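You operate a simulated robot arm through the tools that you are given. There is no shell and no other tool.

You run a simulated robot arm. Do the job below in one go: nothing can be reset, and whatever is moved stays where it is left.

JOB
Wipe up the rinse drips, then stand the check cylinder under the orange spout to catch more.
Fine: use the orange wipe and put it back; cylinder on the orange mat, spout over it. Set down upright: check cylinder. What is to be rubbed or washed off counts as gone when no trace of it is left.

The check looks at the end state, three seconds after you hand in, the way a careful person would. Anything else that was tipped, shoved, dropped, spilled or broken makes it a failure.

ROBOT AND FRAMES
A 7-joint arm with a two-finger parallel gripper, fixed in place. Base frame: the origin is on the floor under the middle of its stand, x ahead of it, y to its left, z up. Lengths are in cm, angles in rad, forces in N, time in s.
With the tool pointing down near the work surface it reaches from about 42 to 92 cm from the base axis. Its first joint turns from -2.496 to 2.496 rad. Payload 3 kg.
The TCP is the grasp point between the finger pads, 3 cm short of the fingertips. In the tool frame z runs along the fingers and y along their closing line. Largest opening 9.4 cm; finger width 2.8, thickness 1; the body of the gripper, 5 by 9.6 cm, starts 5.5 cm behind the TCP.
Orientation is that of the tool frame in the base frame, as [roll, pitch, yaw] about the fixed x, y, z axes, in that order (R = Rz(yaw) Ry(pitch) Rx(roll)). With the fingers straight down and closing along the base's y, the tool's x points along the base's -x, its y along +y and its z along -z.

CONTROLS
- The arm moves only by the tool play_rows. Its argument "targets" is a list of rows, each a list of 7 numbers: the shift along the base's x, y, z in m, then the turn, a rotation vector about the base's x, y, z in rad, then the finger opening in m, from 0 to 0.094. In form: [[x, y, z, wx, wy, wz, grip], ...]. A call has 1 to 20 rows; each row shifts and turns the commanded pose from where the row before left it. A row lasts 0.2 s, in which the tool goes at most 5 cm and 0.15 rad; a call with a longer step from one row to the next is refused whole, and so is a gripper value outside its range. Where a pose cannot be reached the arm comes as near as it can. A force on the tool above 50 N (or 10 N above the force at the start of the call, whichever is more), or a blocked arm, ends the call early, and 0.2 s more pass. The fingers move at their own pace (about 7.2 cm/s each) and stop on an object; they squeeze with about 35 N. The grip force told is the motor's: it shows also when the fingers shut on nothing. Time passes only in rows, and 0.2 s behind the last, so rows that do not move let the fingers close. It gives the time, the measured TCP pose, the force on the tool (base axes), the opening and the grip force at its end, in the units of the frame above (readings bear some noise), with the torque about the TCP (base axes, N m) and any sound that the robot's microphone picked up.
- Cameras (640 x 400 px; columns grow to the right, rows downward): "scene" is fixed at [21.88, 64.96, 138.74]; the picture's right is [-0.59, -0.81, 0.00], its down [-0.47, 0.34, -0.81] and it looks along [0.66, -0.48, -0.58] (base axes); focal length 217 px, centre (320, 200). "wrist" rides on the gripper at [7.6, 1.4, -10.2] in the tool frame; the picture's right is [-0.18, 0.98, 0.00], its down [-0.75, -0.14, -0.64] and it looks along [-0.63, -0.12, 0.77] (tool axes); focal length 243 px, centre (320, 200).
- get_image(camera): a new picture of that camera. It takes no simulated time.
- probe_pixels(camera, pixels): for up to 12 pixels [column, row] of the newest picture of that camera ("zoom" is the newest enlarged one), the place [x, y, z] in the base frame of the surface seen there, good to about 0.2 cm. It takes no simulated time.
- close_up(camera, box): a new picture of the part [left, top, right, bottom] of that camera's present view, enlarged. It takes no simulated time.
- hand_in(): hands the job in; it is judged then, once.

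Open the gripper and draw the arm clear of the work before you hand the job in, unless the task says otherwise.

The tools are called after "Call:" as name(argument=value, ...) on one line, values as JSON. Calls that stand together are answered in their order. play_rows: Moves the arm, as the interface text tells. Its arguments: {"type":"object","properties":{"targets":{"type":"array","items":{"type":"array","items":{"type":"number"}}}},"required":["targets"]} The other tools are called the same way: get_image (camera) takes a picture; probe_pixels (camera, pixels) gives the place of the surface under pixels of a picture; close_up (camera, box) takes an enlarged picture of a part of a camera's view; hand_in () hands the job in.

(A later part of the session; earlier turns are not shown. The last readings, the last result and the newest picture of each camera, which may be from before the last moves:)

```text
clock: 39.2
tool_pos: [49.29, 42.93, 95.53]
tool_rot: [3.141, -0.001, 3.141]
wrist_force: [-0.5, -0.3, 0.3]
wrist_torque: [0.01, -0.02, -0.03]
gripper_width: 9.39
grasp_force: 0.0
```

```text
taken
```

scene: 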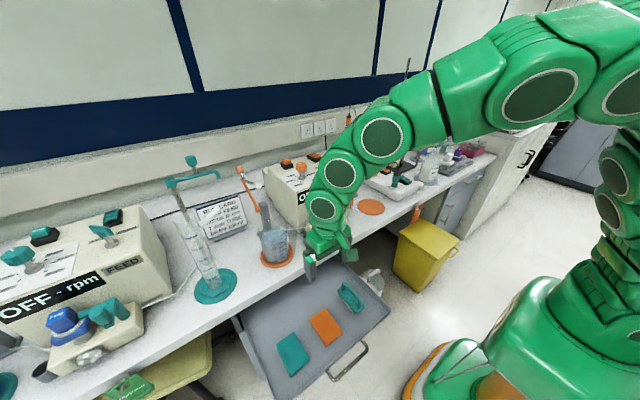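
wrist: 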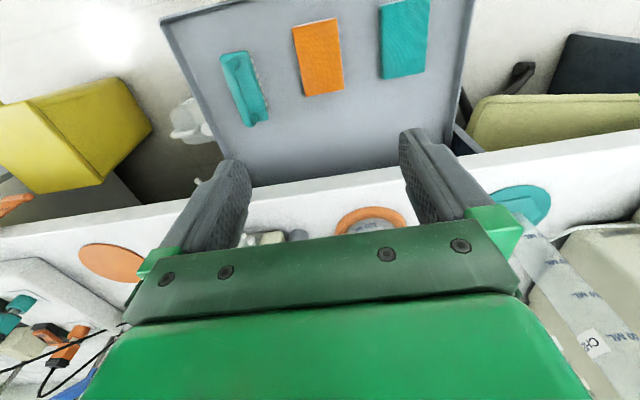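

The orange wipe is back in its place with nothing else disturbed. Now for the cylinder: I probe nearby obstacles (FEED box, run card, beaker) before approaching.

Call:
probe_pixels(camera="scene", pixels=[[172, 290], [150, 235], [145, 290], [120, 312], [110, 240], [222, 215], [245, 200], [268, 240], [262, 212], [240, 172], [290, 240], [275, 262]])

Call:
probe_pixels(camera="wrist", pixels=[[296, 42], [337, 20], [342, 85], [306, 95], [318, 60], [260, 320]])

```text
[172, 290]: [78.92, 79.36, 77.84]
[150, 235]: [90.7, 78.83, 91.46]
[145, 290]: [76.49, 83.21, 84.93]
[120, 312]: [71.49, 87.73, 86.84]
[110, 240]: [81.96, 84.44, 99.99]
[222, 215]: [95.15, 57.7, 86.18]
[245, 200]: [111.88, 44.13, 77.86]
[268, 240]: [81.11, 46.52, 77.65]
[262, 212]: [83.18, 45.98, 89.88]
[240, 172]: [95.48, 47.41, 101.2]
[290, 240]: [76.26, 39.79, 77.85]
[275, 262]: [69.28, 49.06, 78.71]
```

```text
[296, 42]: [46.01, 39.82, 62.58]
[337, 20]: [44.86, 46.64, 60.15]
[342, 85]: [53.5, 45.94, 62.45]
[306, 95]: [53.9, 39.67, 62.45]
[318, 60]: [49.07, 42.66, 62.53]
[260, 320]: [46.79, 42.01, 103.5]
```

Space around the cylinder is free on the robot side. I raise, yaw 43° toward the cylinder and tilt the tool 45° outward while staying short of it.

Call:
play_rows(targets=[[0, 0, 0.025, 0, 0, 0.15, 0.094], [0, 0, 0.025, 0, 0, 0.15, 0.094], [0, 0, 0.025, 0, 0, 0.15, 0.094], [0, 0, 0.025, 0, 0, 0.15, 0.094], [0, 0, 0.025, 0, 0, 0.15, 0.094], [0.012, 0.014, 0, 0.0893, -0.0957, 0, 0.094], [0.012, 0.014, 0, 0.0893, -0.0957, 0, 0.094], [0.012, 0.014, 0, 0.0893, -0.0957, 0, 0.094], [0.012, 0.014, 0, 0.0893, -0.0957, 0, 0.094], [0.012, 0.014, 0, 0.0893, -0.0957, 0, 0.094], [0.012, 0.014, 0, 0.0893, -0.0957, 0, 0.094], [0, 0, 0, 0, 0, 0, 0.094]])

Call:
get_image(camera="wrist")

Call:
get_image(camera="scene")

```text
clock: 41.8
tool_pos: [56.46, 51.35, 108.0]
tool_rot: [3.14, 0.787, -2.393]
wrist_force: [-0.2, -1.3, -0.1]
wrist_torque: [-0.03, -0.01, 0.0]
gripper_width: 9.39
grasp_force: 0.1
```

```text
taken
```

wrist: 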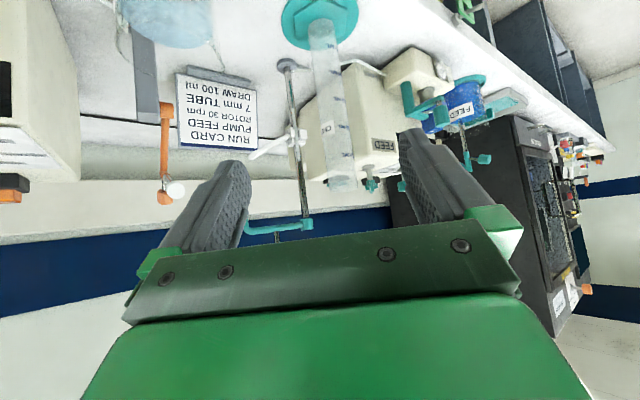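

```text
taken
```

scene: 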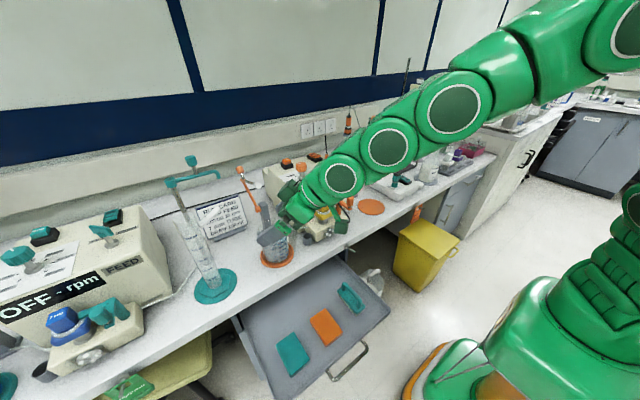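

The cylinder appears between the fingers at (335,110) in the wrist picture. I zoom and probe its sides and rim.

Call:
close_up(camera="wrist", box=[260, 0, 420, 210])

Call:
probe_pixels(camera="zoom", pixels=[[320, 60], [330, 100], [338, 150], [345, 220], [350, 300], [345, 350], [300, 100], [360, 100], [322, 200], [372, 200], [335, 330], [375, 330]])

```text
1.90 times, centred on (340, 105) of wrist
```

zoom: 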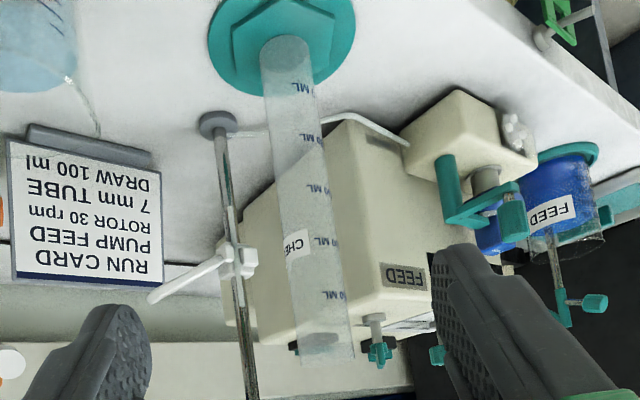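

```text
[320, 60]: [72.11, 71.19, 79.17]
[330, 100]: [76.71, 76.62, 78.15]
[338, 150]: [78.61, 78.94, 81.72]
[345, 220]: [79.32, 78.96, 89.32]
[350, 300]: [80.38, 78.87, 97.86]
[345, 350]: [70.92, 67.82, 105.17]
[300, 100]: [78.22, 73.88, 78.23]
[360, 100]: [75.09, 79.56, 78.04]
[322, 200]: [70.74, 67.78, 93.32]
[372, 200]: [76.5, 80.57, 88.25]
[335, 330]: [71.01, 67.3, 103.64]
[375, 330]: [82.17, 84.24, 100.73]
```

Call:
probe_pixels(camera="zoom", pixels=[[290, 200], [300, 200], [312, 200], [296, 250], [310, 250], [325, 250], [302, 300], [320, 300], [335, 300], [325, 345], [305, 330], [352, 352]])

```text
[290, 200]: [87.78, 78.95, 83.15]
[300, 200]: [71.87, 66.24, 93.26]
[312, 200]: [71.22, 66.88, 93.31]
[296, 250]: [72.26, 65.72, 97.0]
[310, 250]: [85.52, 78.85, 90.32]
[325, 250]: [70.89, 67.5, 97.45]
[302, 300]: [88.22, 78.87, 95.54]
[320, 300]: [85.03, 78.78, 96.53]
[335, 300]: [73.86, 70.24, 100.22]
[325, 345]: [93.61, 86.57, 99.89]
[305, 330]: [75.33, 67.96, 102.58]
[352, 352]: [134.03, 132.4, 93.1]
```

Circle fit of the cylinder: axis ≈(73.0,68.0), radius ≈2.3, top ≈105.2. I tilt a further 15° (to 60°) for palm clearance and go to a pre-grasp point 12 cm short of it.

Call:
play_rows(targets=[[0.017, 0.018, -0.01, 0.0893, -0.0957, 0, 0.094], [0.017, 0.018, -0.01, 0.0893, -0.0957, 0, 0.094], [0.018, 0.019, -0.01, 0, 0, 0, 0.094], [0.018, 0.019, -0.01, 0, 0, 0, 0.094], [0.017, 0.019, -0.008, 0, 0, 0, 0.094], [0, 0, 0, 0, 0, 0, 0.094]])

Call:
get_image(camera="wrist")

Call:
get_image(camera="scene")

```text
clock: 43.2
tool_pos: [65.11, 60.67, 103.06]
tool_rot: [3.138, 1.048, -2.394]
wrist_force: [-0.7, -0.2, 0.1]
wrist_torque: [0.03, 0.03, 0.0]
gripper_width: 9.44
grasp_force: 0.0
```

```text
taken
```

wrist: 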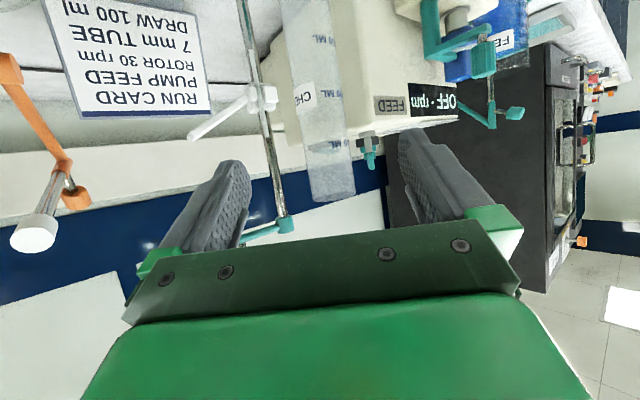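

```text
taken
```

scene: 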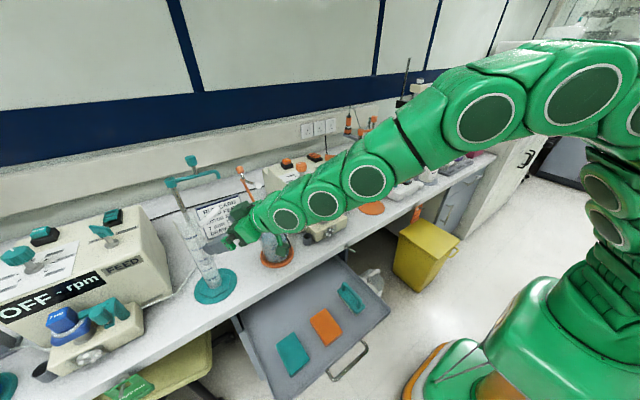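

Alignment looks right: cylinder between fingers. I advance 8 cm along the tool axis and check before the last part.

Call:
play_rows(targets=[[0.0127, 0.0118, -0.01, 0, 0, 0, 0.094], [0.0127, 0.0118, -0.01, 0, 0, 0, 0.094], [0.0127, 0.0118, -0.01, 0, 0, 0, 0.094], [0.0127, 0.0118, -0.01, 0, 0, 0, 0.094], [0, 0, 0, 0, 0, 0, 0.094]])

Call:
get_image(camera="wrist")

Call:
close_up(camera="scene", box=[160, 170, 290, 310])

```text
clock: 44.4
tool_pos: [70.24, 65.45, 99.13]
tool_rot: [3.137, 1.047, -2.393]
wrist_force: [0.5, 0.0, 0.4]
wrist_torque: [0.0, 0.02, 0.02]
gripper_width: 9.37
grasp_force: 0.1
```

```text
taken
```

wrist: 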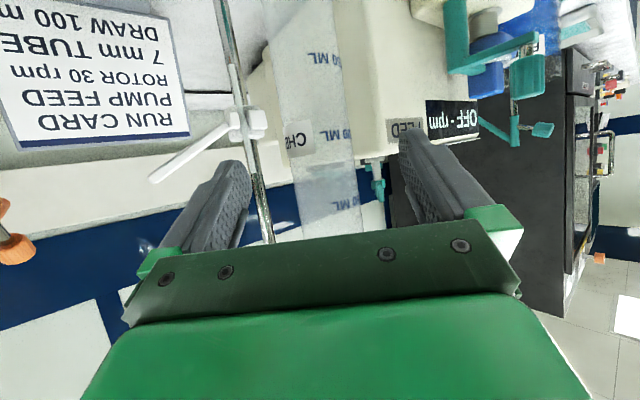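

```text
2.86 times, centred on (225, 240) of scene
```

zoom: 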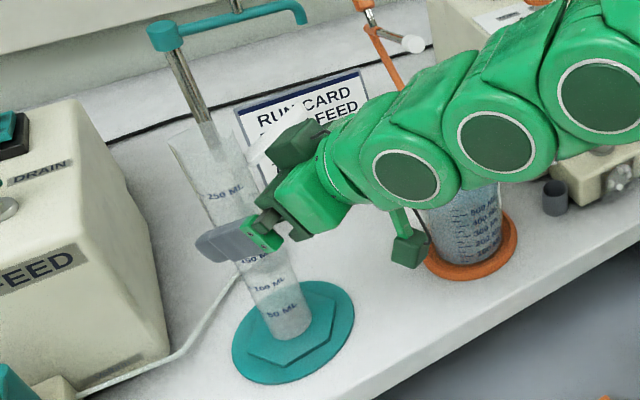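

The fingers straddle the cylinder cleanly. I advance the last 4 cm and close gently.

Call:
play_rows(targets=[[0.0125, 0.0117, -0.01, 0, 0, 0, 0.094], [0.0125, 0.0117, -0.01, 0, 0, 0, 0.094], [0, 0, 0, 0, 0, 0, 0.094]])

Call:
get_image(camera="wrist")

Call:
close_up(camera="scene", box=[165, 190, 235, 310])

```text
clock: 45.2
tool_pos: [72.46, 67.5, 97.8]
tool_rot: [3.134, 1.052, -2.397]
wrist_force: [-0.3, -0.6, -0.3]
wrist_torque: [-0.01, 0.01, -0.02]
gripper_width: 9.4
grasp_force: 0.0
out of reach, approached as far as the arm can: row 2
```

```text
taken
```

wrist: 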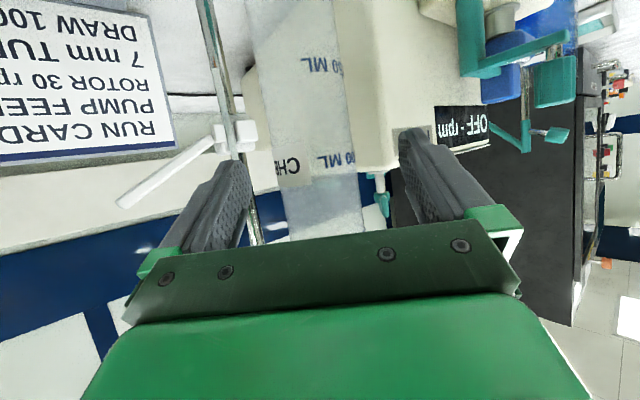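

```text
3.33 times, centred on (200, 250) of scene
```

zoom: 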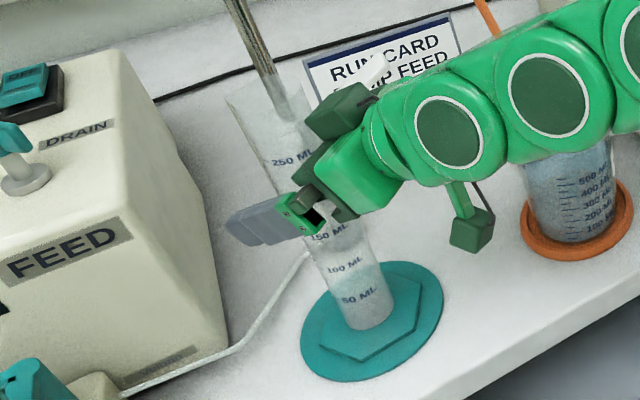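

The arm is at its reach limit with TCP at (72.46,67.5,97.8), only 0.7 cm short of the axis — still a good hold. I bring the command back to the measured pose and close progressively.

Call:
play_rows(targets=[[-0.0028, -0.0029, 0.007, 0, 0, 0, 0.094], [0, 0, 0, 0, 0, 0, 0.08], [0, 0, 0, 0, 0, 0, 0.065], [0, 0, 0, 0, 0, 0, 0.055], [0, 0, 0, 0, 0, 0, 0.05], [0, 0, 0, 0, 0, 0, 0.045], [0, 0, 0, 0, 0, 0, 0.035], [0, 0, 0, 0, 0, 0, 0.025], [0, 0, 0, 0, 0, 0, 0.025]])

Call:
get_image(camera="wrist")

Call:
close_up(camera="scene", box=[165, 190, 235, 310])

```text
clock: 47.2
tool_pos: [72.12, 67.19, 98.46]
tool_rot: [3.137, 1.046, -2.394]
wrist_force: [0.2, -0.4, -0.1]
wrist_torque: [0.05, -0.05, 0.01]
gripper_width: 4.27
grasp_force: 34.9
```

```text
taken
```

wrist: 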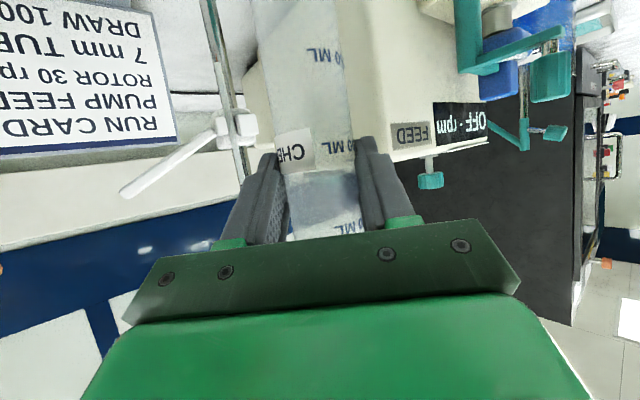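

```text
3.33 times, centred on (200, 250) of scene
```

zoom: 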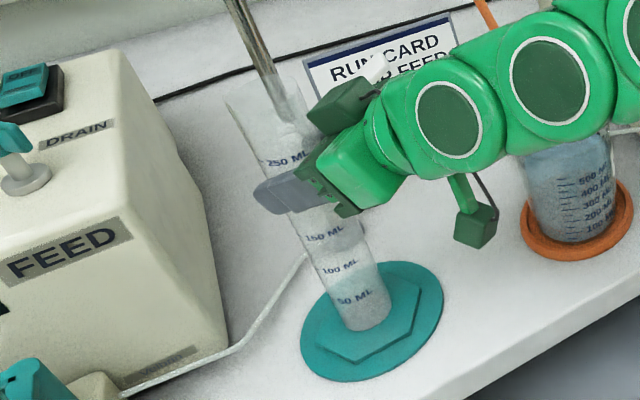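

Gripped at 4.27 cm width, 35 N, cylinder undisturbed. I lift slowly with a slight inward drift to remain within reach.

Call:
play_rows(targets=[[0, 0, 0.004, 0, 0, 0, 0.025], [-0.002, -0.002, 0.008, 0, 0, 0, 0.025], [-0.005, -0.0047, 0.01, 0, 0, 0, 0.025], [-0.007, -0.0066, 0.01, 0, 0, 0, 0.025], [-0.007, -0.0066, 0.01, 0, 0, 0, 0.025], [0, 0, 0, 0, 0, 0, 0.025]])

Call:
close_up(camera="scene", box=[165, 170, 285, 310])

Call:
get_image(camera="wrist")

```text
clock: 48.6
tool_pos: [69.94, 65.25, 102.62]
tool_rot: [3.137, 1.046, -2.395]
wrist_force: [0.1, -0.1, -0.5]
wrist_torque: [0.02, 0.03, 0.03]
gripper_width: 4.23
grasp_force: 34.9
```

```text
2.86 times, centred on (225, 240) of scene
```

zoom: 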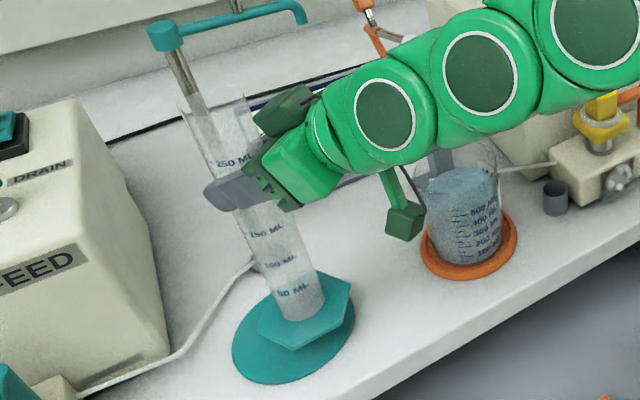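

```text
taken
```

wrist: 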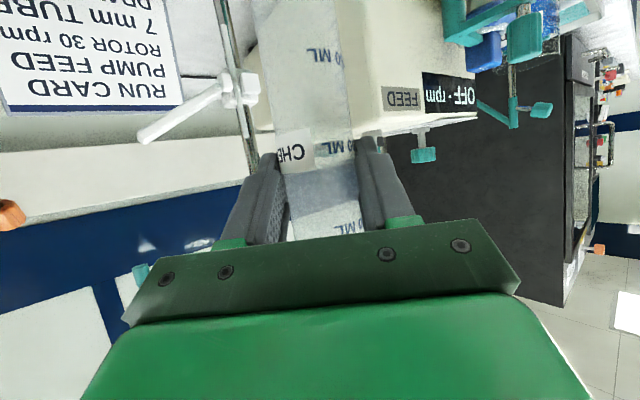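

The cylinder is up and vertical (base bottom about 4 cm above the mat). Before the carry I probe the height of items along the path, like the yellow pump cap and beaker.

Call:
close_up(camera="scene", box=[230, 160, 360, 270])

Call:
probe_pixels(camera="zoom", pixels=[[455, 205], [460, 225], [450, 265], [590, 200], [560, 225], [430, 330], [175, 250], [225, 260], [190, 300], [60, 100], [100, 150], [130, 200]])

```text
3.64 times, centred on (295, 215) of scene
```

zoom: 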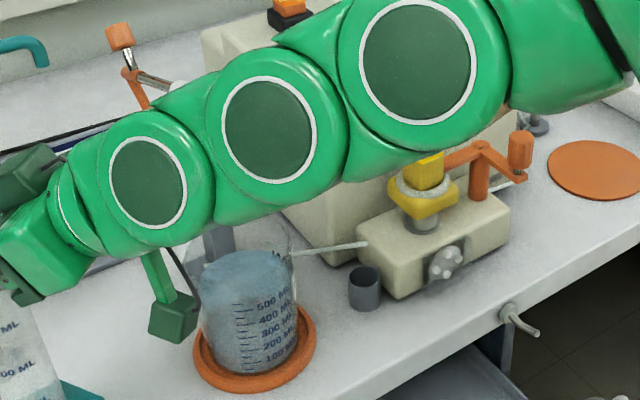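

```text
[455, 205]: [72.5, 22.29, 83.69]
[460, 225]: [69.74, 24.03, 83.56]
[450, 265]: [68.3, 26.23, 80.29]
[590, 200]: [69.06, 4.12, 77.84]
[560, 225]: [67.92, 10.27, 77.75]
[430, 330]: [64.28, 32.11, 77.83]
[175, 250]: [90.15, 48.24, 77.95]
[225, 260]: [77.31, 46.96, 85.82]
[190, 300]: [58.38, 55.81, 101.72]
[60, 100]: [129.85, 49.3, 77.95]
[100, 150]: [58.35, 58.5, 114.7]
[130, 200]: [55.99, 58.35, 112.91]
```

Everything on the path is below z≈95. I pull the cylinder inward along the radial line and up so its base clears at z≈97.

Call:
play_rows(targets=[[-0.008, -0.0075, 0.006, 0, 0, 0, 0.025], [-0.016, -0.015, 0.012, 0, 0, 0, 0.025], [-0.022, -0.0205, 0.016, 0, 0, 0, 0.025], [-0.022, -0.0205, 0.016, 0, 0, 0, 0.025], [-0.022, -0.0205, 0.016, 0, 0, 0, 0.025], [-0.022, -0.0205, 0.016, 0, 0, 0, 0.025], [-0.022, -0.0205, 0.016, 0, 0, 0, 0.025], [-0.022, -0.0205, 0.016, 0, 0, 0, 0.025], [-0.022, -0.0205, 0.015, 0, 0, 0, 0.025], [-0.022, -0.0205, 0.01, 0, 0, 0, 0.025], [-0.012, -0.011, 0.005, 0, 0, 0, 0.025], [-0.005, -0.0045, 0, 0, 0, 0, 0.025], [0, 0, 0, 0, 0, 0, 0.025]])

Call:
get_image(camera="scene")

Call:
get_image(camera="wrist")

```text
clock: 51.4
tool_pos: [48.33, 45.14, 117.05]
tool_rot: [3.139, 1.047, -2.394]
wrist_force: [0.4, 0.2, -0.1]
wrist_torque: [0.0, 0.0, 0.01]
gripper_width: 4.22
grasp_force: 35.1
```

```text
taken
```

scene: 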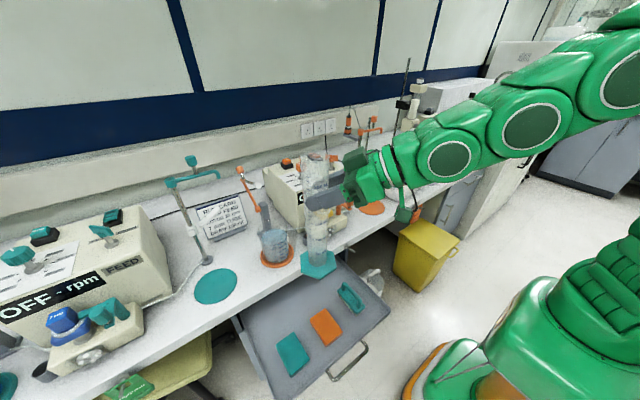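

```text
taken
```

wrist: 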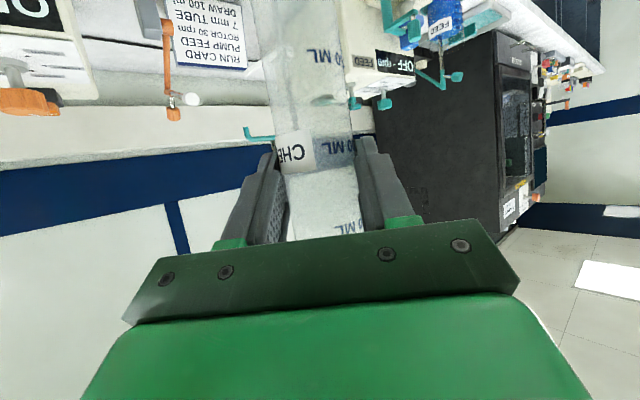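

Cylinder is held steady at 117 cm. I now swing it along an arc (yaw −0.75 rad in total) to face the orange mat.

Call:
play_rows(targets=[[0.0234, -0.0264, 0, 0, 0, -0.0536, 0.025], [0.022, -0.0278, 0, 0, 0, -0.0536, 0.025], [0.0204, -0.0289, 0, 0, 0, -0.0536, 0.025], [0.0189, -0.0299, 0, 0, 0, -0.0536, 0.025], [0.0172, -0.0309, 0, 0, 0, -0.0536, 0.025], [0.0156, -0.0317, 0, 0, 0, -0.0536, 0.025], [0.0139, -0.0326, 0, 0, 0, -0.0536, 0.025], [0.012, -0.0332, 0, 0, 0, -0.0536, 0.025], [0.0103, -0.0339, 0, 0, 0, -0.0536, 0.025], [0.0085, -0.0343, 0, 0, 0, -0.0536, 0.025], [0.0066, -0.0348, 0, 0, 0, -0.0536, 0.025], [0.0047, -0.035, 0, 0, 0, -0.0536, 0.025], [0.0029, -0.0353, 0, 0, 0, -0.0536, 0.025], [0.0009, -0.0354, 0, 0, 0, -0.0532, 0.025], [0, -0.0095, 0, 0, 0, 0, 0.025], [0, 0, 0, 0, 0, 0, 0.025]])

Call:
get_image(camera="scene")

Call:
get_image(camera="wrist")

```text
clock: 54.8
tool_pos: [66.01, -0.86, 117.08]
tool_rot: [3.138, 1.048, 3.14]
wrist_force: [-0.4, -1.3, -0.9]
wrist_torque: [-0.3, 0.03, -0.05]
gripper_width: 4.18
grasp_force: 34.9
```

```text
taken
```

scene: 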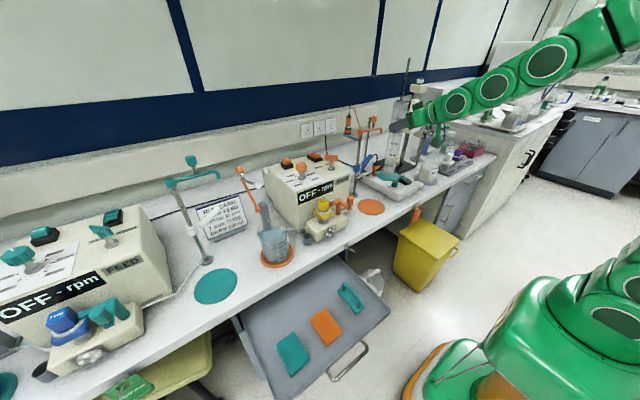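

```text
taken
```

wrist: 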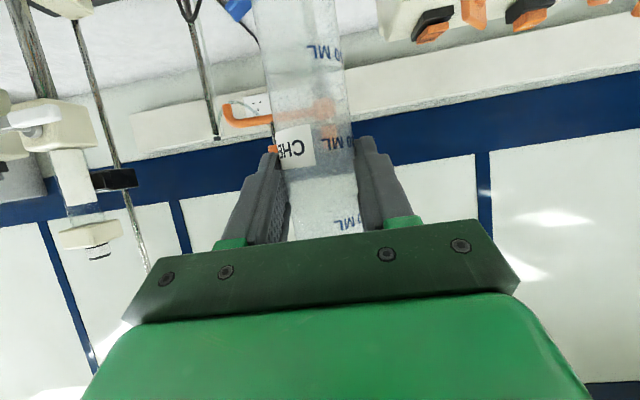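

I zoom in on the held cylinder to verify it hangs upright and touches nothing.

Call:
close_up(camera="scene", box=[330, 70, 450, 220])

Call:
play_rows(targets=[[0, 0, 0, 0, 0, 0, 0.025]])

```text
2.67 times, centred on (390, 145) of scene
```

zoom: 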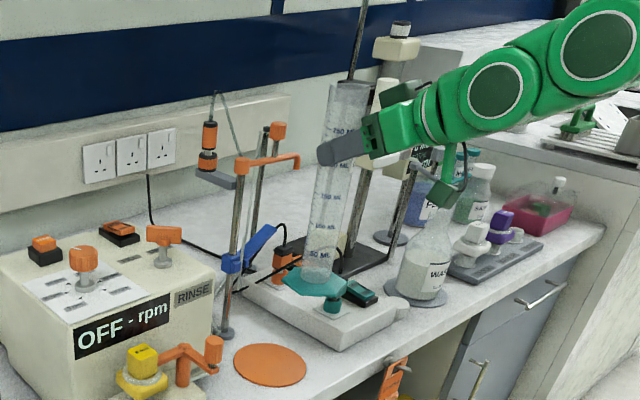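

```text
clock: 55.2
tool_pos: [66.05, -1.03, 117.02]
tool_rot: [3.139, 1.046, 3.141]
wrist_force: [0.1, -2.0, -1.2]
wrist_torque: [-0.33, -0.03, -0.09]
gripper_width: 4.15
grasp_force: 34.7
```

A small lateral force (−2 N in y with −0.33 N·m) persists, so something may be touching or the cylinder may have shifted. I probe the cylinder and base geometry.

Call:
close_up(camera="scene", box=[360, 90, 420, 190])

Call:
probe_pixels(camera="zoom", pixels=[[300, 60], [310, 110], [330, 150], [280, 200], [280, 250], [275, 300], [265, 340], [235, 345], [300, 360], [330, 340], [260, 360], [300, 330]])

Call:
close_up(camera="wrist", box=[200, 0, 440, 260])

```text
4.00 times, centred on (390, 140) of scene
```

zoom: 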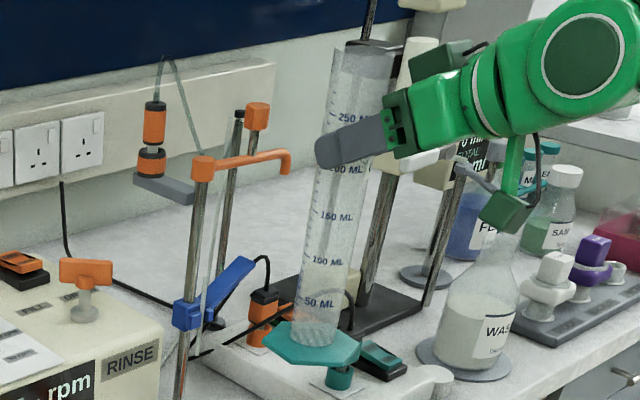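

```text
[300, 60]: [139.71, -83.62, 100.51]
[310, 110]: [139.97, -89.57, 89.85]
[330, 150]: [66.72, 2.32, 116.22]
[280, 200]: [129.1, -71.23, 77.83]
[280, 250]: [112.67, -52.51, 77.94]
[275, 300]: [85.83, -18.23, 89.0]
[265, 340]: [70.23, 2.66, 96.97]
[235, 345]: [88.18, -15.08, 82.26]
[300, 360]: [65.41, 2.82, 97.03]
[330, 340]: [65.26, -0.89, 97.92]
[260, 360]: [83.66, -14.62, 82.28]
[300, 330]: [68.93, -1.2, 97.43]
```

```text
1.54 times, centred on (320, 130) of wrist
```

zoom: 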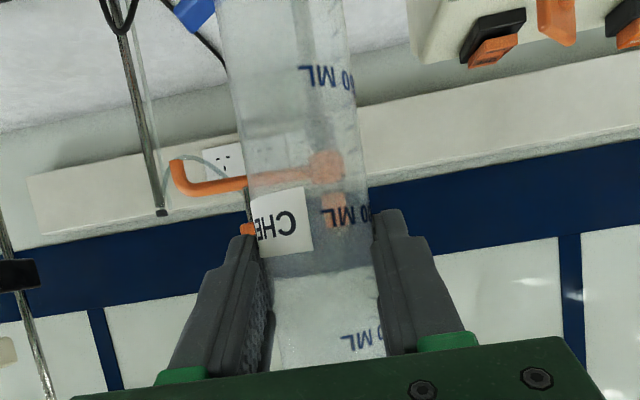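

The base sits at z≈97–97.9 near (67,-1) as expected with nothing visible around it. I raise 2 cm to see if the reading changes.

Call:
play_rows(targets=[[0, 0, 0.01, 0, 0, 0, 0.025], [0, 0, 0.01, 0, 0, 0, 0.025], [0, 0, 0, 0, 0, 0, 0.025], [0, 0, 0, 0, 0, 0, 0.025]])

Call:
get_image(camera="wrist")

```text
clock: 56.2
tool_pos: [66.25, -0.94, 118.99]
tool_rot: [3.138, 1.049, 3.139]
wrist_force: [0.0, -1.2, -1.1]
wrist_torque: [-0.42, 0.0, -0.09]
gripper_width: 4.17
grasp_force: 35.2
```

```text
taken
```

wrist: 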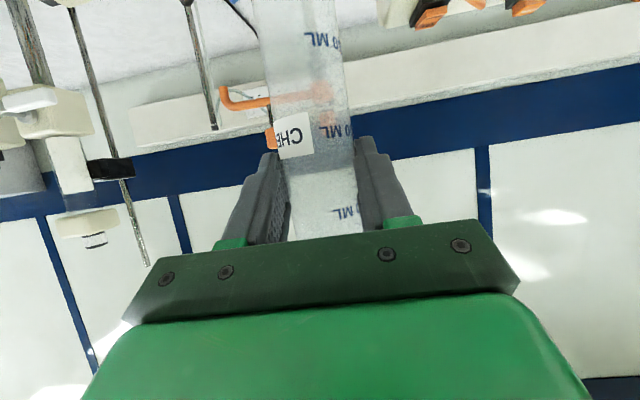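

The cylinder seems to have slid slightly in the grip (CHE label moved from row 150 to 135). I look closely for what may be touching it.

Call:
close_up(camera="scene", box=[360, 80, 420, 190])

Call:
close_up(camera="wrist", box=[200, 0, 440, 260])

Call:
get_image(camera="scene")

```text
3.64 times, centred on (390, 135) of scene
```

zoom: 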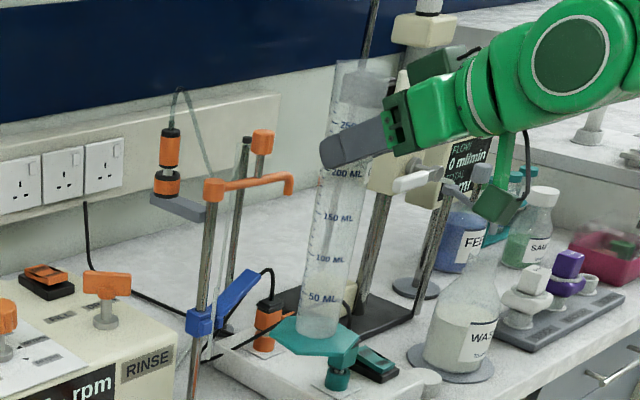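

```text
1.54 times, centred on (320, 130) of wrist
```

zoom: 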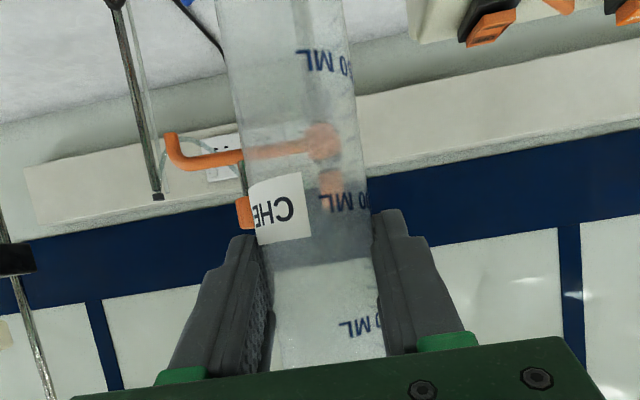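

```text
taken
```

scene: 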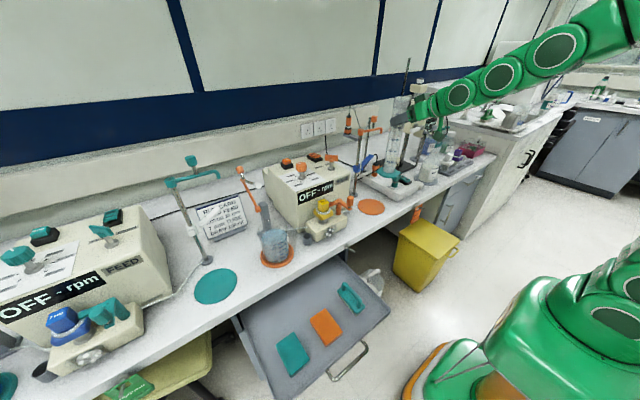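

I hold still for a moment and then back off 3 cm toward the robot to see whether the lateral reading persists.

Call:
play_rows(targets=[[0, 0, 0, 0, 0, 0, 0.025], [0, 0, 0, 0, 0, 0, 0.025]])

Call:
play_rows(targets=[[-0.015, 0, 0, 0, 0, 0, 0.025], [-0.015, 0, 0, 0, 0, 0, 0.025], [0, 0, 0, 0, 0, 0, 0.025]])

Call:
get_image(camera="wrist")

```text
clock: 56.8
tool_pos: [66.08, -0.97, 119.17]
tool_rot: [3.138, 1.048, 3.139]
wrist_force: [0.3, -1.8, -0.3]
wrist_torque: [-0.38, 0.04, -0.04]
gripper_width: 4.1
grasp_force: 35.4
```

```text
clock: 57.6
tool_pos: [62.97, -0.93, 119.14]
tool_rot: [3.139, 1.046, 3.136]
wrist_force: [-0.6, 0.9, -1.6]
wrist_torque: [0.44, 0.01, 0.1]
gripper_width: 4.17
grasp_force: 35.0
```

```text
taken
```

wrist: 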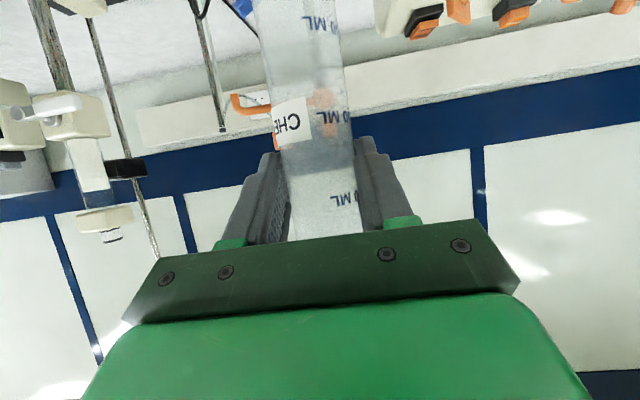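

The torque flipped sign (+0.44): the cylinder is rocking sideways in the grip and creeping down slowly. I bring it promptly and smoothly down over the mat without any sideways motion.

Call:
play_rows(targets=[[0.006, 0, -0.008, 0, 0, 0, 0.02], [0.01, 0, -0.014, 0, 0, 0, 0.02], [0.012, 0, -0.02, 0, 0, 0, 0.02], [0.012, 0, -0.022, 0, 0, 0, 0.02], [0.012, 0, -0.022, 0, 0, 0, 0.02], [0.012, 0, -0.022, 0, 0, 0, 0.02], [0.011, 0, -0.02, 0, 0, 0, 0.02], [0.006, 0, -0.012, 0, 0, 0, 0.02], [0.003, 0, -0.007, 0, 0, 0, 0.02]])

Call:
get_image(camera="wrist")

Call:
close_up(camera="scene", box=[330, 110, 430, 230])

```text
clock: 59.6
tool_pos: [71.41, -0.81, 104.32]
tool_rot: [3.139, 1.044, 3.14]
wrist_force: [0.3, -1.2, -0.8]
wrist_torque: [-0.08, -0.01, -0.04]
gripper_width: 4.14
grasp_force: 35.1
```

```text
taken
```

wrist: 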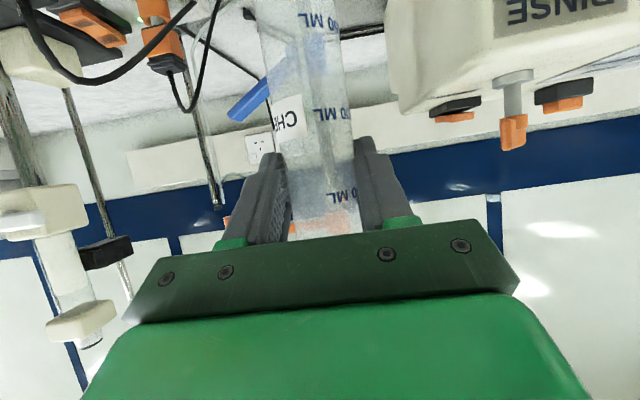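

```text
3.33 times, centred on (380, 170) of scene
```

zoom: 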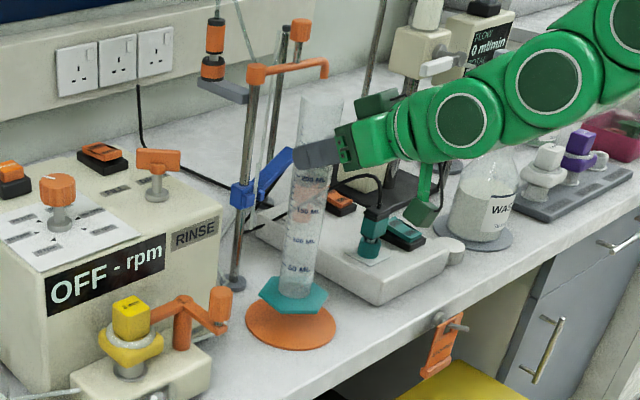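

The cylinder is above the mat and steady (torque −0.08). I probe its base height and position to finish the descent accurately.

Call:
close_up(camera="scene", box=[345, 180, 395, 220])

Call:
probe_pixels(camera="zoom", pixels=[[210, 190], [260, 210], [370, 210], [400, 170], [300, 230], [350, 245], [240, 150], [310, 160], [330, 120], [200, 270], [300, 330], [420, 290]])

```text
10.00 times, centred on (370, 200) of scene
```

zoom: 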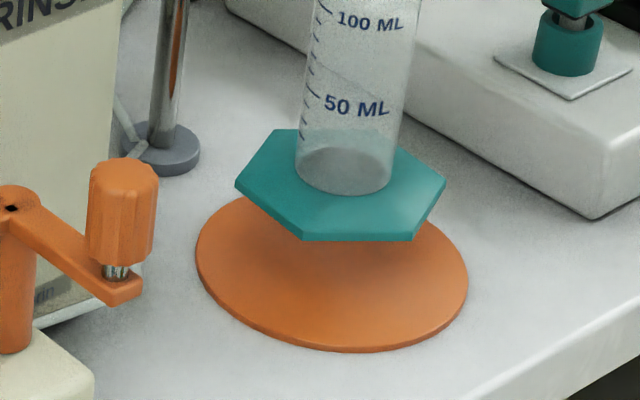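

```text
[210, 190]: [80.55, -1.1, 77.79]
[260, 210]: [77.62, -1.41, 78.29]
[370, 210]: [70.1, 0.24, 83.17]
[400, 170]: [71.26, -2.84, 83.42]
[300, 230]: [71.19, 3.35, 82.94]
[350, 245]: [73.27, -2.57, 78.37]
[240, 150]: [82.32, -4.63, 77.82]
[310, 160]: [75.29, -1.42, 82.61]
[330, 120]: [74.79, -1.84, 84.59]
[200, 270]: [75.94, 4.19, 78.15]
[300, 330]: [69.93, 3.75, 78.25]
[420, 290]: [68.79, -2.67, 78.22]
```

Base bottom is ≈4 cm above the mat, centred near (72.5,-0.7), matching the mat centre. I lower gently.

Call:
play_rows(targets=[[0, 0.0005, -0.008, 0, 0, 0, 0.02], [0, 0.0005, -0.01, 0, 0, 0, 0.02], [0, 0, -0.008, 0, 0, 0, 0.02], [0, 0, -0.005, 0, 0, 0, 0.02], [0, 0, -0.003, 0, 0, 0, 0.02], [0, 0, -0.002, 0, 0, 0, 0.02], [0, 0, 0, 0, 0, 0, 0.02]])

Call:
close_up(camera="scene", box=[345, 180, 395, 220])

Call:
get_image(camera="wrist")

```text
clock: 61.2
tool_pos: [71.53, -0.81, 100.8]
tool_rot: [3.138, 1.048, 3.141]
wrist_force: [-1.0, -0.2, -0.6]
wrist_torque: [-0.01, 0.01, -0.01]
gripper_width: 4.05
grasp_force: 34.4
```

```text
10.00 times, centred on (370, 200) of scene
```

zoom: 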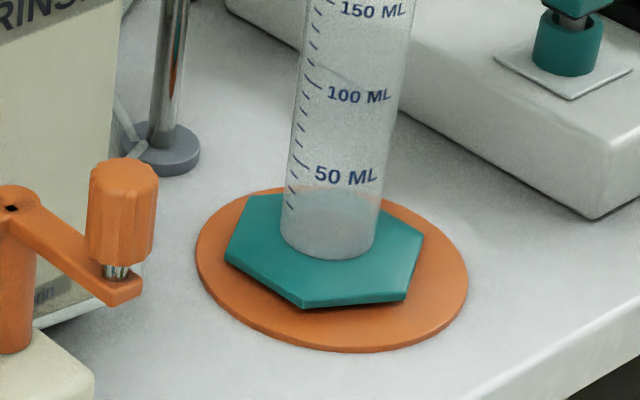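

```text
taken
```

wrist: 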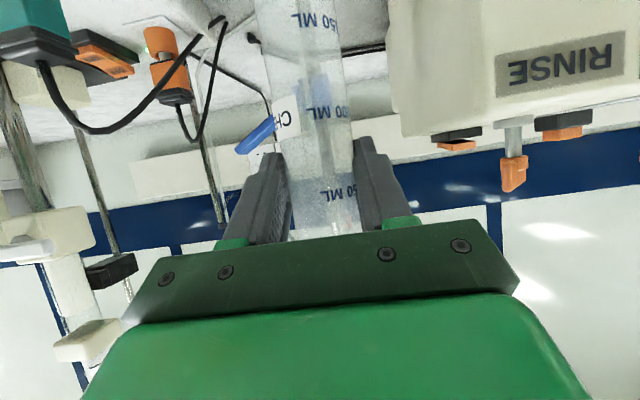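

The base is nearly on the mat, but the cylinder seems to have turned a bit in the grip. I probe base height at several corners and the tube sides to check for tilt.

Call:
probe_pixels(camera="zoom", pixels=[[235, 250], [305, 297], [400, 290], [412, 240], [250, 205], [330, 280], [345, 340], [230, 300], [440, 300], [300, 230], [310, 150], [360, 200]])

Call:
close_up(camera="scene", box=[340, 120, 420, 220])

Call:
close_up(camera="wrist", box=[200, 0, 440, 260])

```text
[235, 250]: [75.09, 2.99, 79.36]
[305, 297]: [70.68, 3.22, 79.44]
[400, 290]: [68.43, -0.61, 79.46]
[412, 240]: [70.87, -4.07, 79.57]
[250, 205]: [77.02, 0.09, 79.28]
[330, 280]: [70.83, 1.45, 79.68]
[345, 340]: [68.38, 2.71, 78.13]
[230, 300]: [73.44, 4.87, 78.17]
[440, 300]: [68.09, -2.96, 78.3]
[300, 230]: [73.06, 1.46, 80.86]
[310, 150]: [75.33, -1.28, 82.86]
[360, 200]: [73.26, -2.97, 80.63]
```

```text
4.00 times, centred on (380, 170) of scene
```

zoom: 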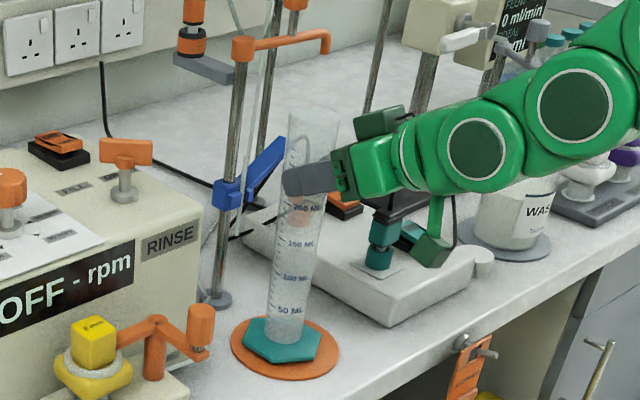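

```text
1.54 times, centred on (320, 130) of wrist
```

zoom: 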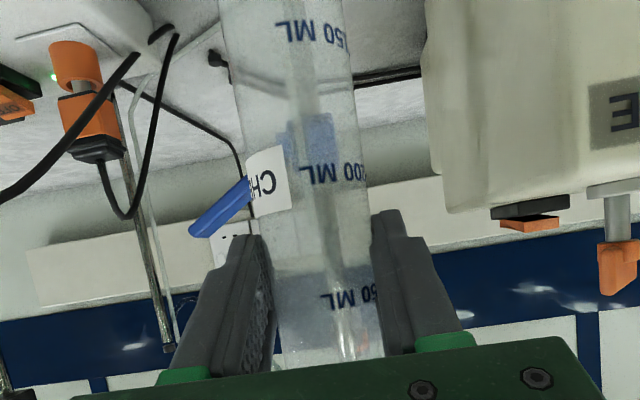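

The base is flat within ~1° and about 0.4 cm above the mat, centre ≈(72.8,-0.4). I lower the last millimetres watching the force.

Call:
play_rows(targets=[[0, 0, -0.0015, 0, 0, 0, 0.02], [0, 0, -0.0015, 0, 0, 0, 0.02], [0, 0, 0, 0, 0, 0, 0.02]])

```text
clock: 62.0
tool_pos: [71.45, -0.74, 100.45]
tool_rot: [3.138, 1.047, 3.14]
wrist_force: [-0.2, -0.8, -0.4]
wrist_torque: [0.0, 0.01, -0.01]
gripper_width: 4.07
grasp_force: 34.8
```

Call:
play_rows(targets=[[0, 0, -0.0015, 0, 0, 0, 0.02], [0, 0, -0.001, 0, 0, 0, 0.02], [0, 0, 0, 0, 0, 0, 0.02]])

Call:
close_up(camera="scene", box=[345, 180, 395, 220])

Call:
probe_pixels(camera="zoom", pixels=[[235, 256], [305, 303], [400, 296], [412, 245], [250, 210], [330, 286]])

```text
clock: 62.8
tool_pos: [71.38, -0.73, 100.09]
tool_rot: [3.138, 1.048, 3.14]
wrist_force: [-0.2, -0.1, 0.8]
wrist_torque: [-0.06, -0.11, -0.07]
gripper_width: 4.05
grasp_force: 35.1
```

```text
10.00 times, centred on (370, 200) of scene
```

zoom: 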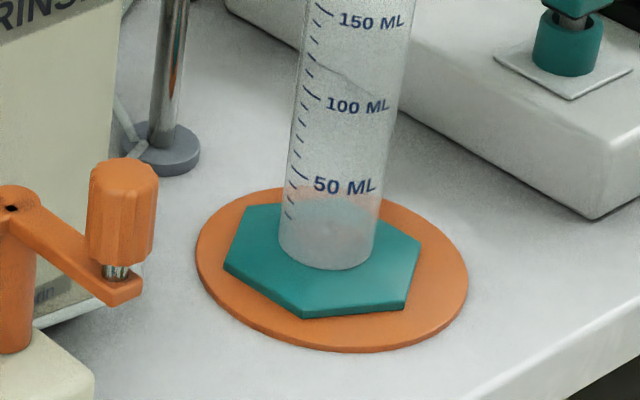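

```text
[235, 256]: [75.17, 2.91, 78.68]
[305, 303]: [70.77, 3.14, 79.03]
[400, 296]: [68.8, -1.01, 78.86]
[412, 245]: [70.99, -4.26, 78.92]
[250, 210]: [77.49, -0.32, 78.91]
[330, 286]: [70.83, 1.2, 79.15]
```

The base is on the mat (top face at z≈79.0, light contact). I open the fingers gradually.

Call:
play_rows(targets=[[0, 0, -0.0005, 0, 0, 0, 0.02], [0, 0, 0, 0, 0, 0, 0.042], [0, 0, 0, 0, 0, 0, 0.046], [0, 0, 0, 0, 0, 0, 0.052], [0, 0, 0, 0, 0, 0, 0.06], [0, 0, 0, 0, 0, 0, 0.075], [0, 0, 0, 0, 0, 0, 0.094], [0, 0, 0, 0, 0, 0, 0.094]])

Call:
close_up(camera="scene", box=[340, 120, 420, 220])

Call:
get_image(camera="wrist")

```text
clock: 64.6
tool_pos: [71.56, -0.78, 100.14]
tool_rot: [3.138, 1.048, 3.14]
wrist_force: [0.2, -0.4, -0.4]
wrist_torque: [0.01, -0.03, -0.01]
gripper_width: 9.41
grasp_force: 0.1
```

```text
4.00 times, centred on (380, 170) of scene
```

zoom: 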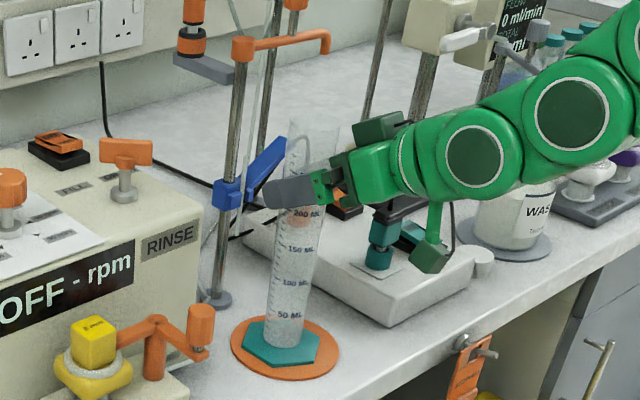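

```text
taken
```

wrist: 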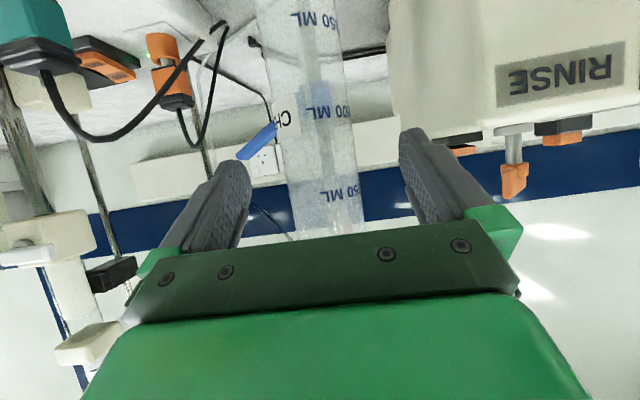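

The cylinder stands free on the mat. I retreat straight back along the tool axis.

Call:
play_rows(targets=[[-0.0087, 0, 0.005, 0, 0, 0, 0.094], [-0.0173, 0, 0.01, 0, 0, 0, 0.094], [-0.026, 0, 0.015, 0, 0, 0, 0.094], [-0.026, 0, 0.015, 0, 0, 0, 0.094], [-0.026, 0, 0.015, 0, 0, 0, 0.094], [-0.026, 0, 0.015, 0, 0, 0, 0.094], [0, 0, 0, 0, 0, 0, 0.094]])

Call:
close_up(camera="scene", box=[330, 100, 430, 220])

Call:
get_image(camera="wrist")

```text
clock: 66.2
tool_pos: [64.24, 0.15, 105.88]
tool_rot: [3.139, 1.038, 3.14]
wrist_force: [-0.6, 0.1, 0.3]
wrist_torque: [0.01, 0.01, 0.0]
gripper_width: 9.41
grasp_force: 0.0
out of reach, approached as far as the arm can: row 4, 5, 6
```

```text
3.33 times, centred on (380, 160) of scene
```

zoom: 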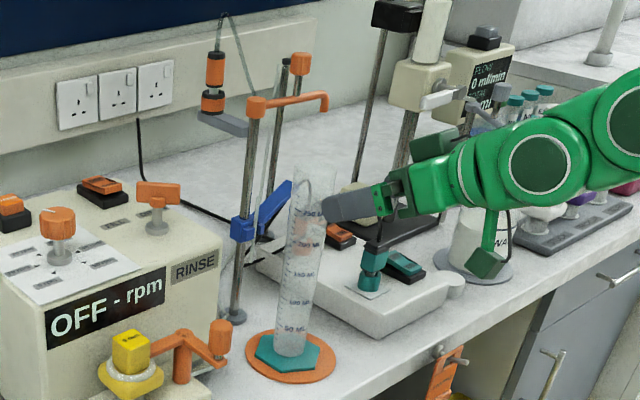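

```text
taken
```

wrist: 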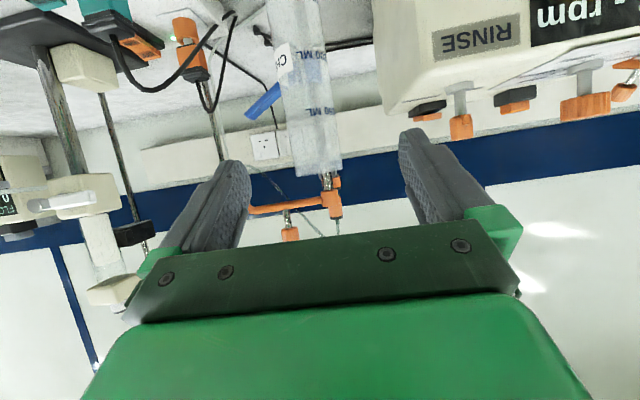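

The fingers are clear of the cylinder (arm is at its inner limit). I raise while turning the tool back to pointing down.

Call:
play_rows(targets=[[0, 0, 0.02, 0, 0.131, 0, 0.094], [0, 0, 0.02, 0, 0.131, 0, 0.094], [0, 0, 0.02, 0, 0.131, 0, 0.094], [0, 0, 0.02, 0, 0.131, 0, 0.094], [0, 0, 0.02, 0, 0.131, 0, 0.094], [0, 0, 0.02, 0, 0.131, 0, 0.094], [0, 0, 0.02, 0, 0.131, 0, 0.094], [0, 0, 0.02, 0, 0.121, 0, 0.094], [0, 0, 0, 0, 0, 0, 0.094]])

Call:
get_image(camera="wrist")

Call:
get_image(camera="scene")

```text
clock: 68.2
tool_pos: [64.29, -0.03, 121.89]
tool_rot: [3.14, 0.006, 3.14]
wrist_force: [-0.1, -0.5, 0.2]
wrist_torque: [0.0, -0.01, 0.01]
gripper_width: 9.39
grasp_force: 0.0
```

```text
taken
```

wrist: 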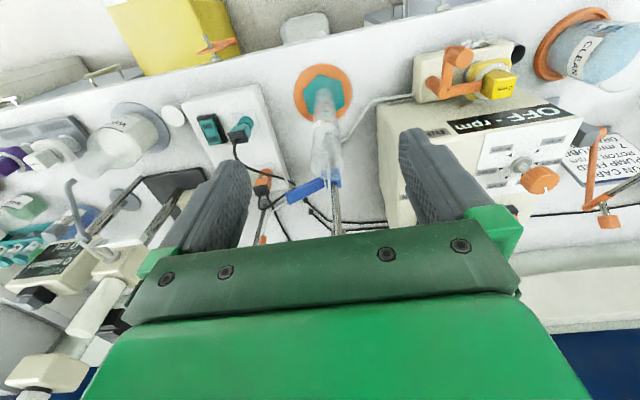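

```text
taken
```

scene: 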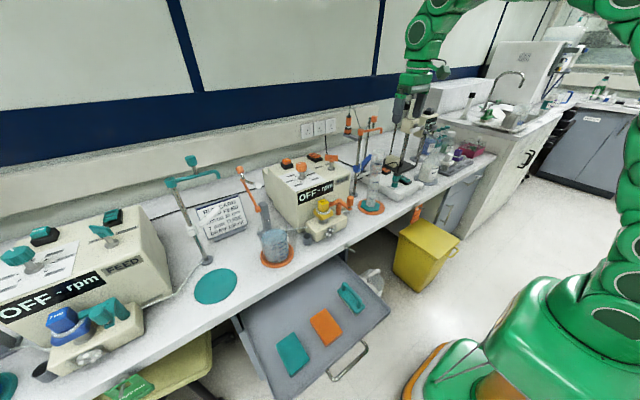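

The cylinder stands upright on the mat. Now I zoom on the spout, knob and neighbouring poles to plan the swing.

Call:
close_up(camera="scene", box=[340, 100, 400, 140])

Call:
probe_pixels(camera="zoom", pixels=[[413, 190], [340, 130], [205, 180], [190, 235], [330, 290], [460, 170], [462, 200], [455, 255], [400, 310], [470, 310], [530, 330], [535, 335]])

Call:
close_up(camera="scene", box=[340, 120, 400, 220])

```text
10.00 times, centred on (370, 120) of scene
```

zoom: 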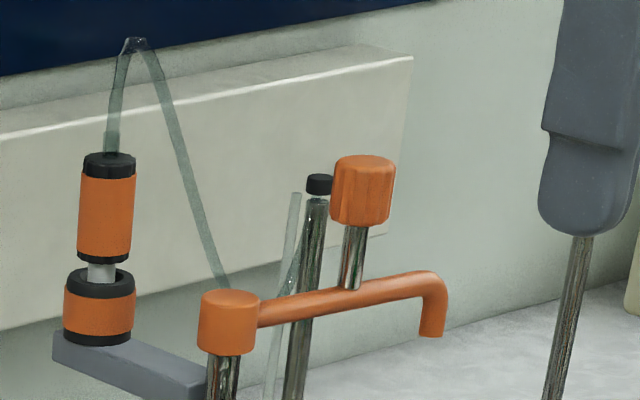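

```text
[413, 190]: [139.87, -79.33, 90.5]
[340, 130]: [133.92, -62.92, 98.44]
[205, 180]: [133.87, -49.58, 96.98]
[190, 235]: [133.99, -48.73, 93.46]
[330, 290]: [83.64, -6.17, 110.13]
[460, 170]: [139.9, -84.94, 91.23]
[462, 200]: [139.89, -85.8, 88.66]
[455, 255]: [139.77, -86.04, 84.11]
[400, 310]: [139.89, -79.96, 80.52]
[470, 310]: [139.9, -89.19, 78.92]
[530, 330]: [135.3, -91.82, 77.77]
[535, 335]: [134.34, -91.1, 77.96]
```

```text
4.00 times, centred on (370, 170) of scene
```

zoom: 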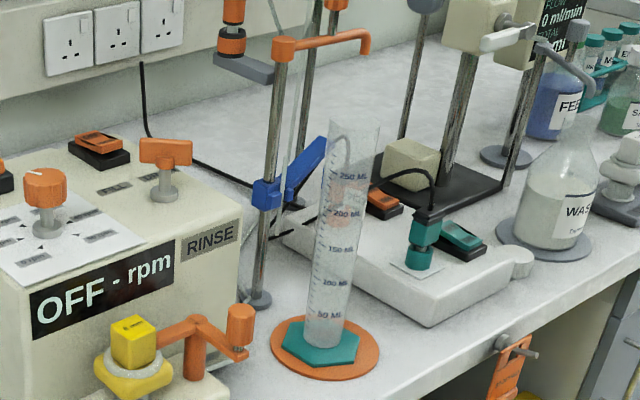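

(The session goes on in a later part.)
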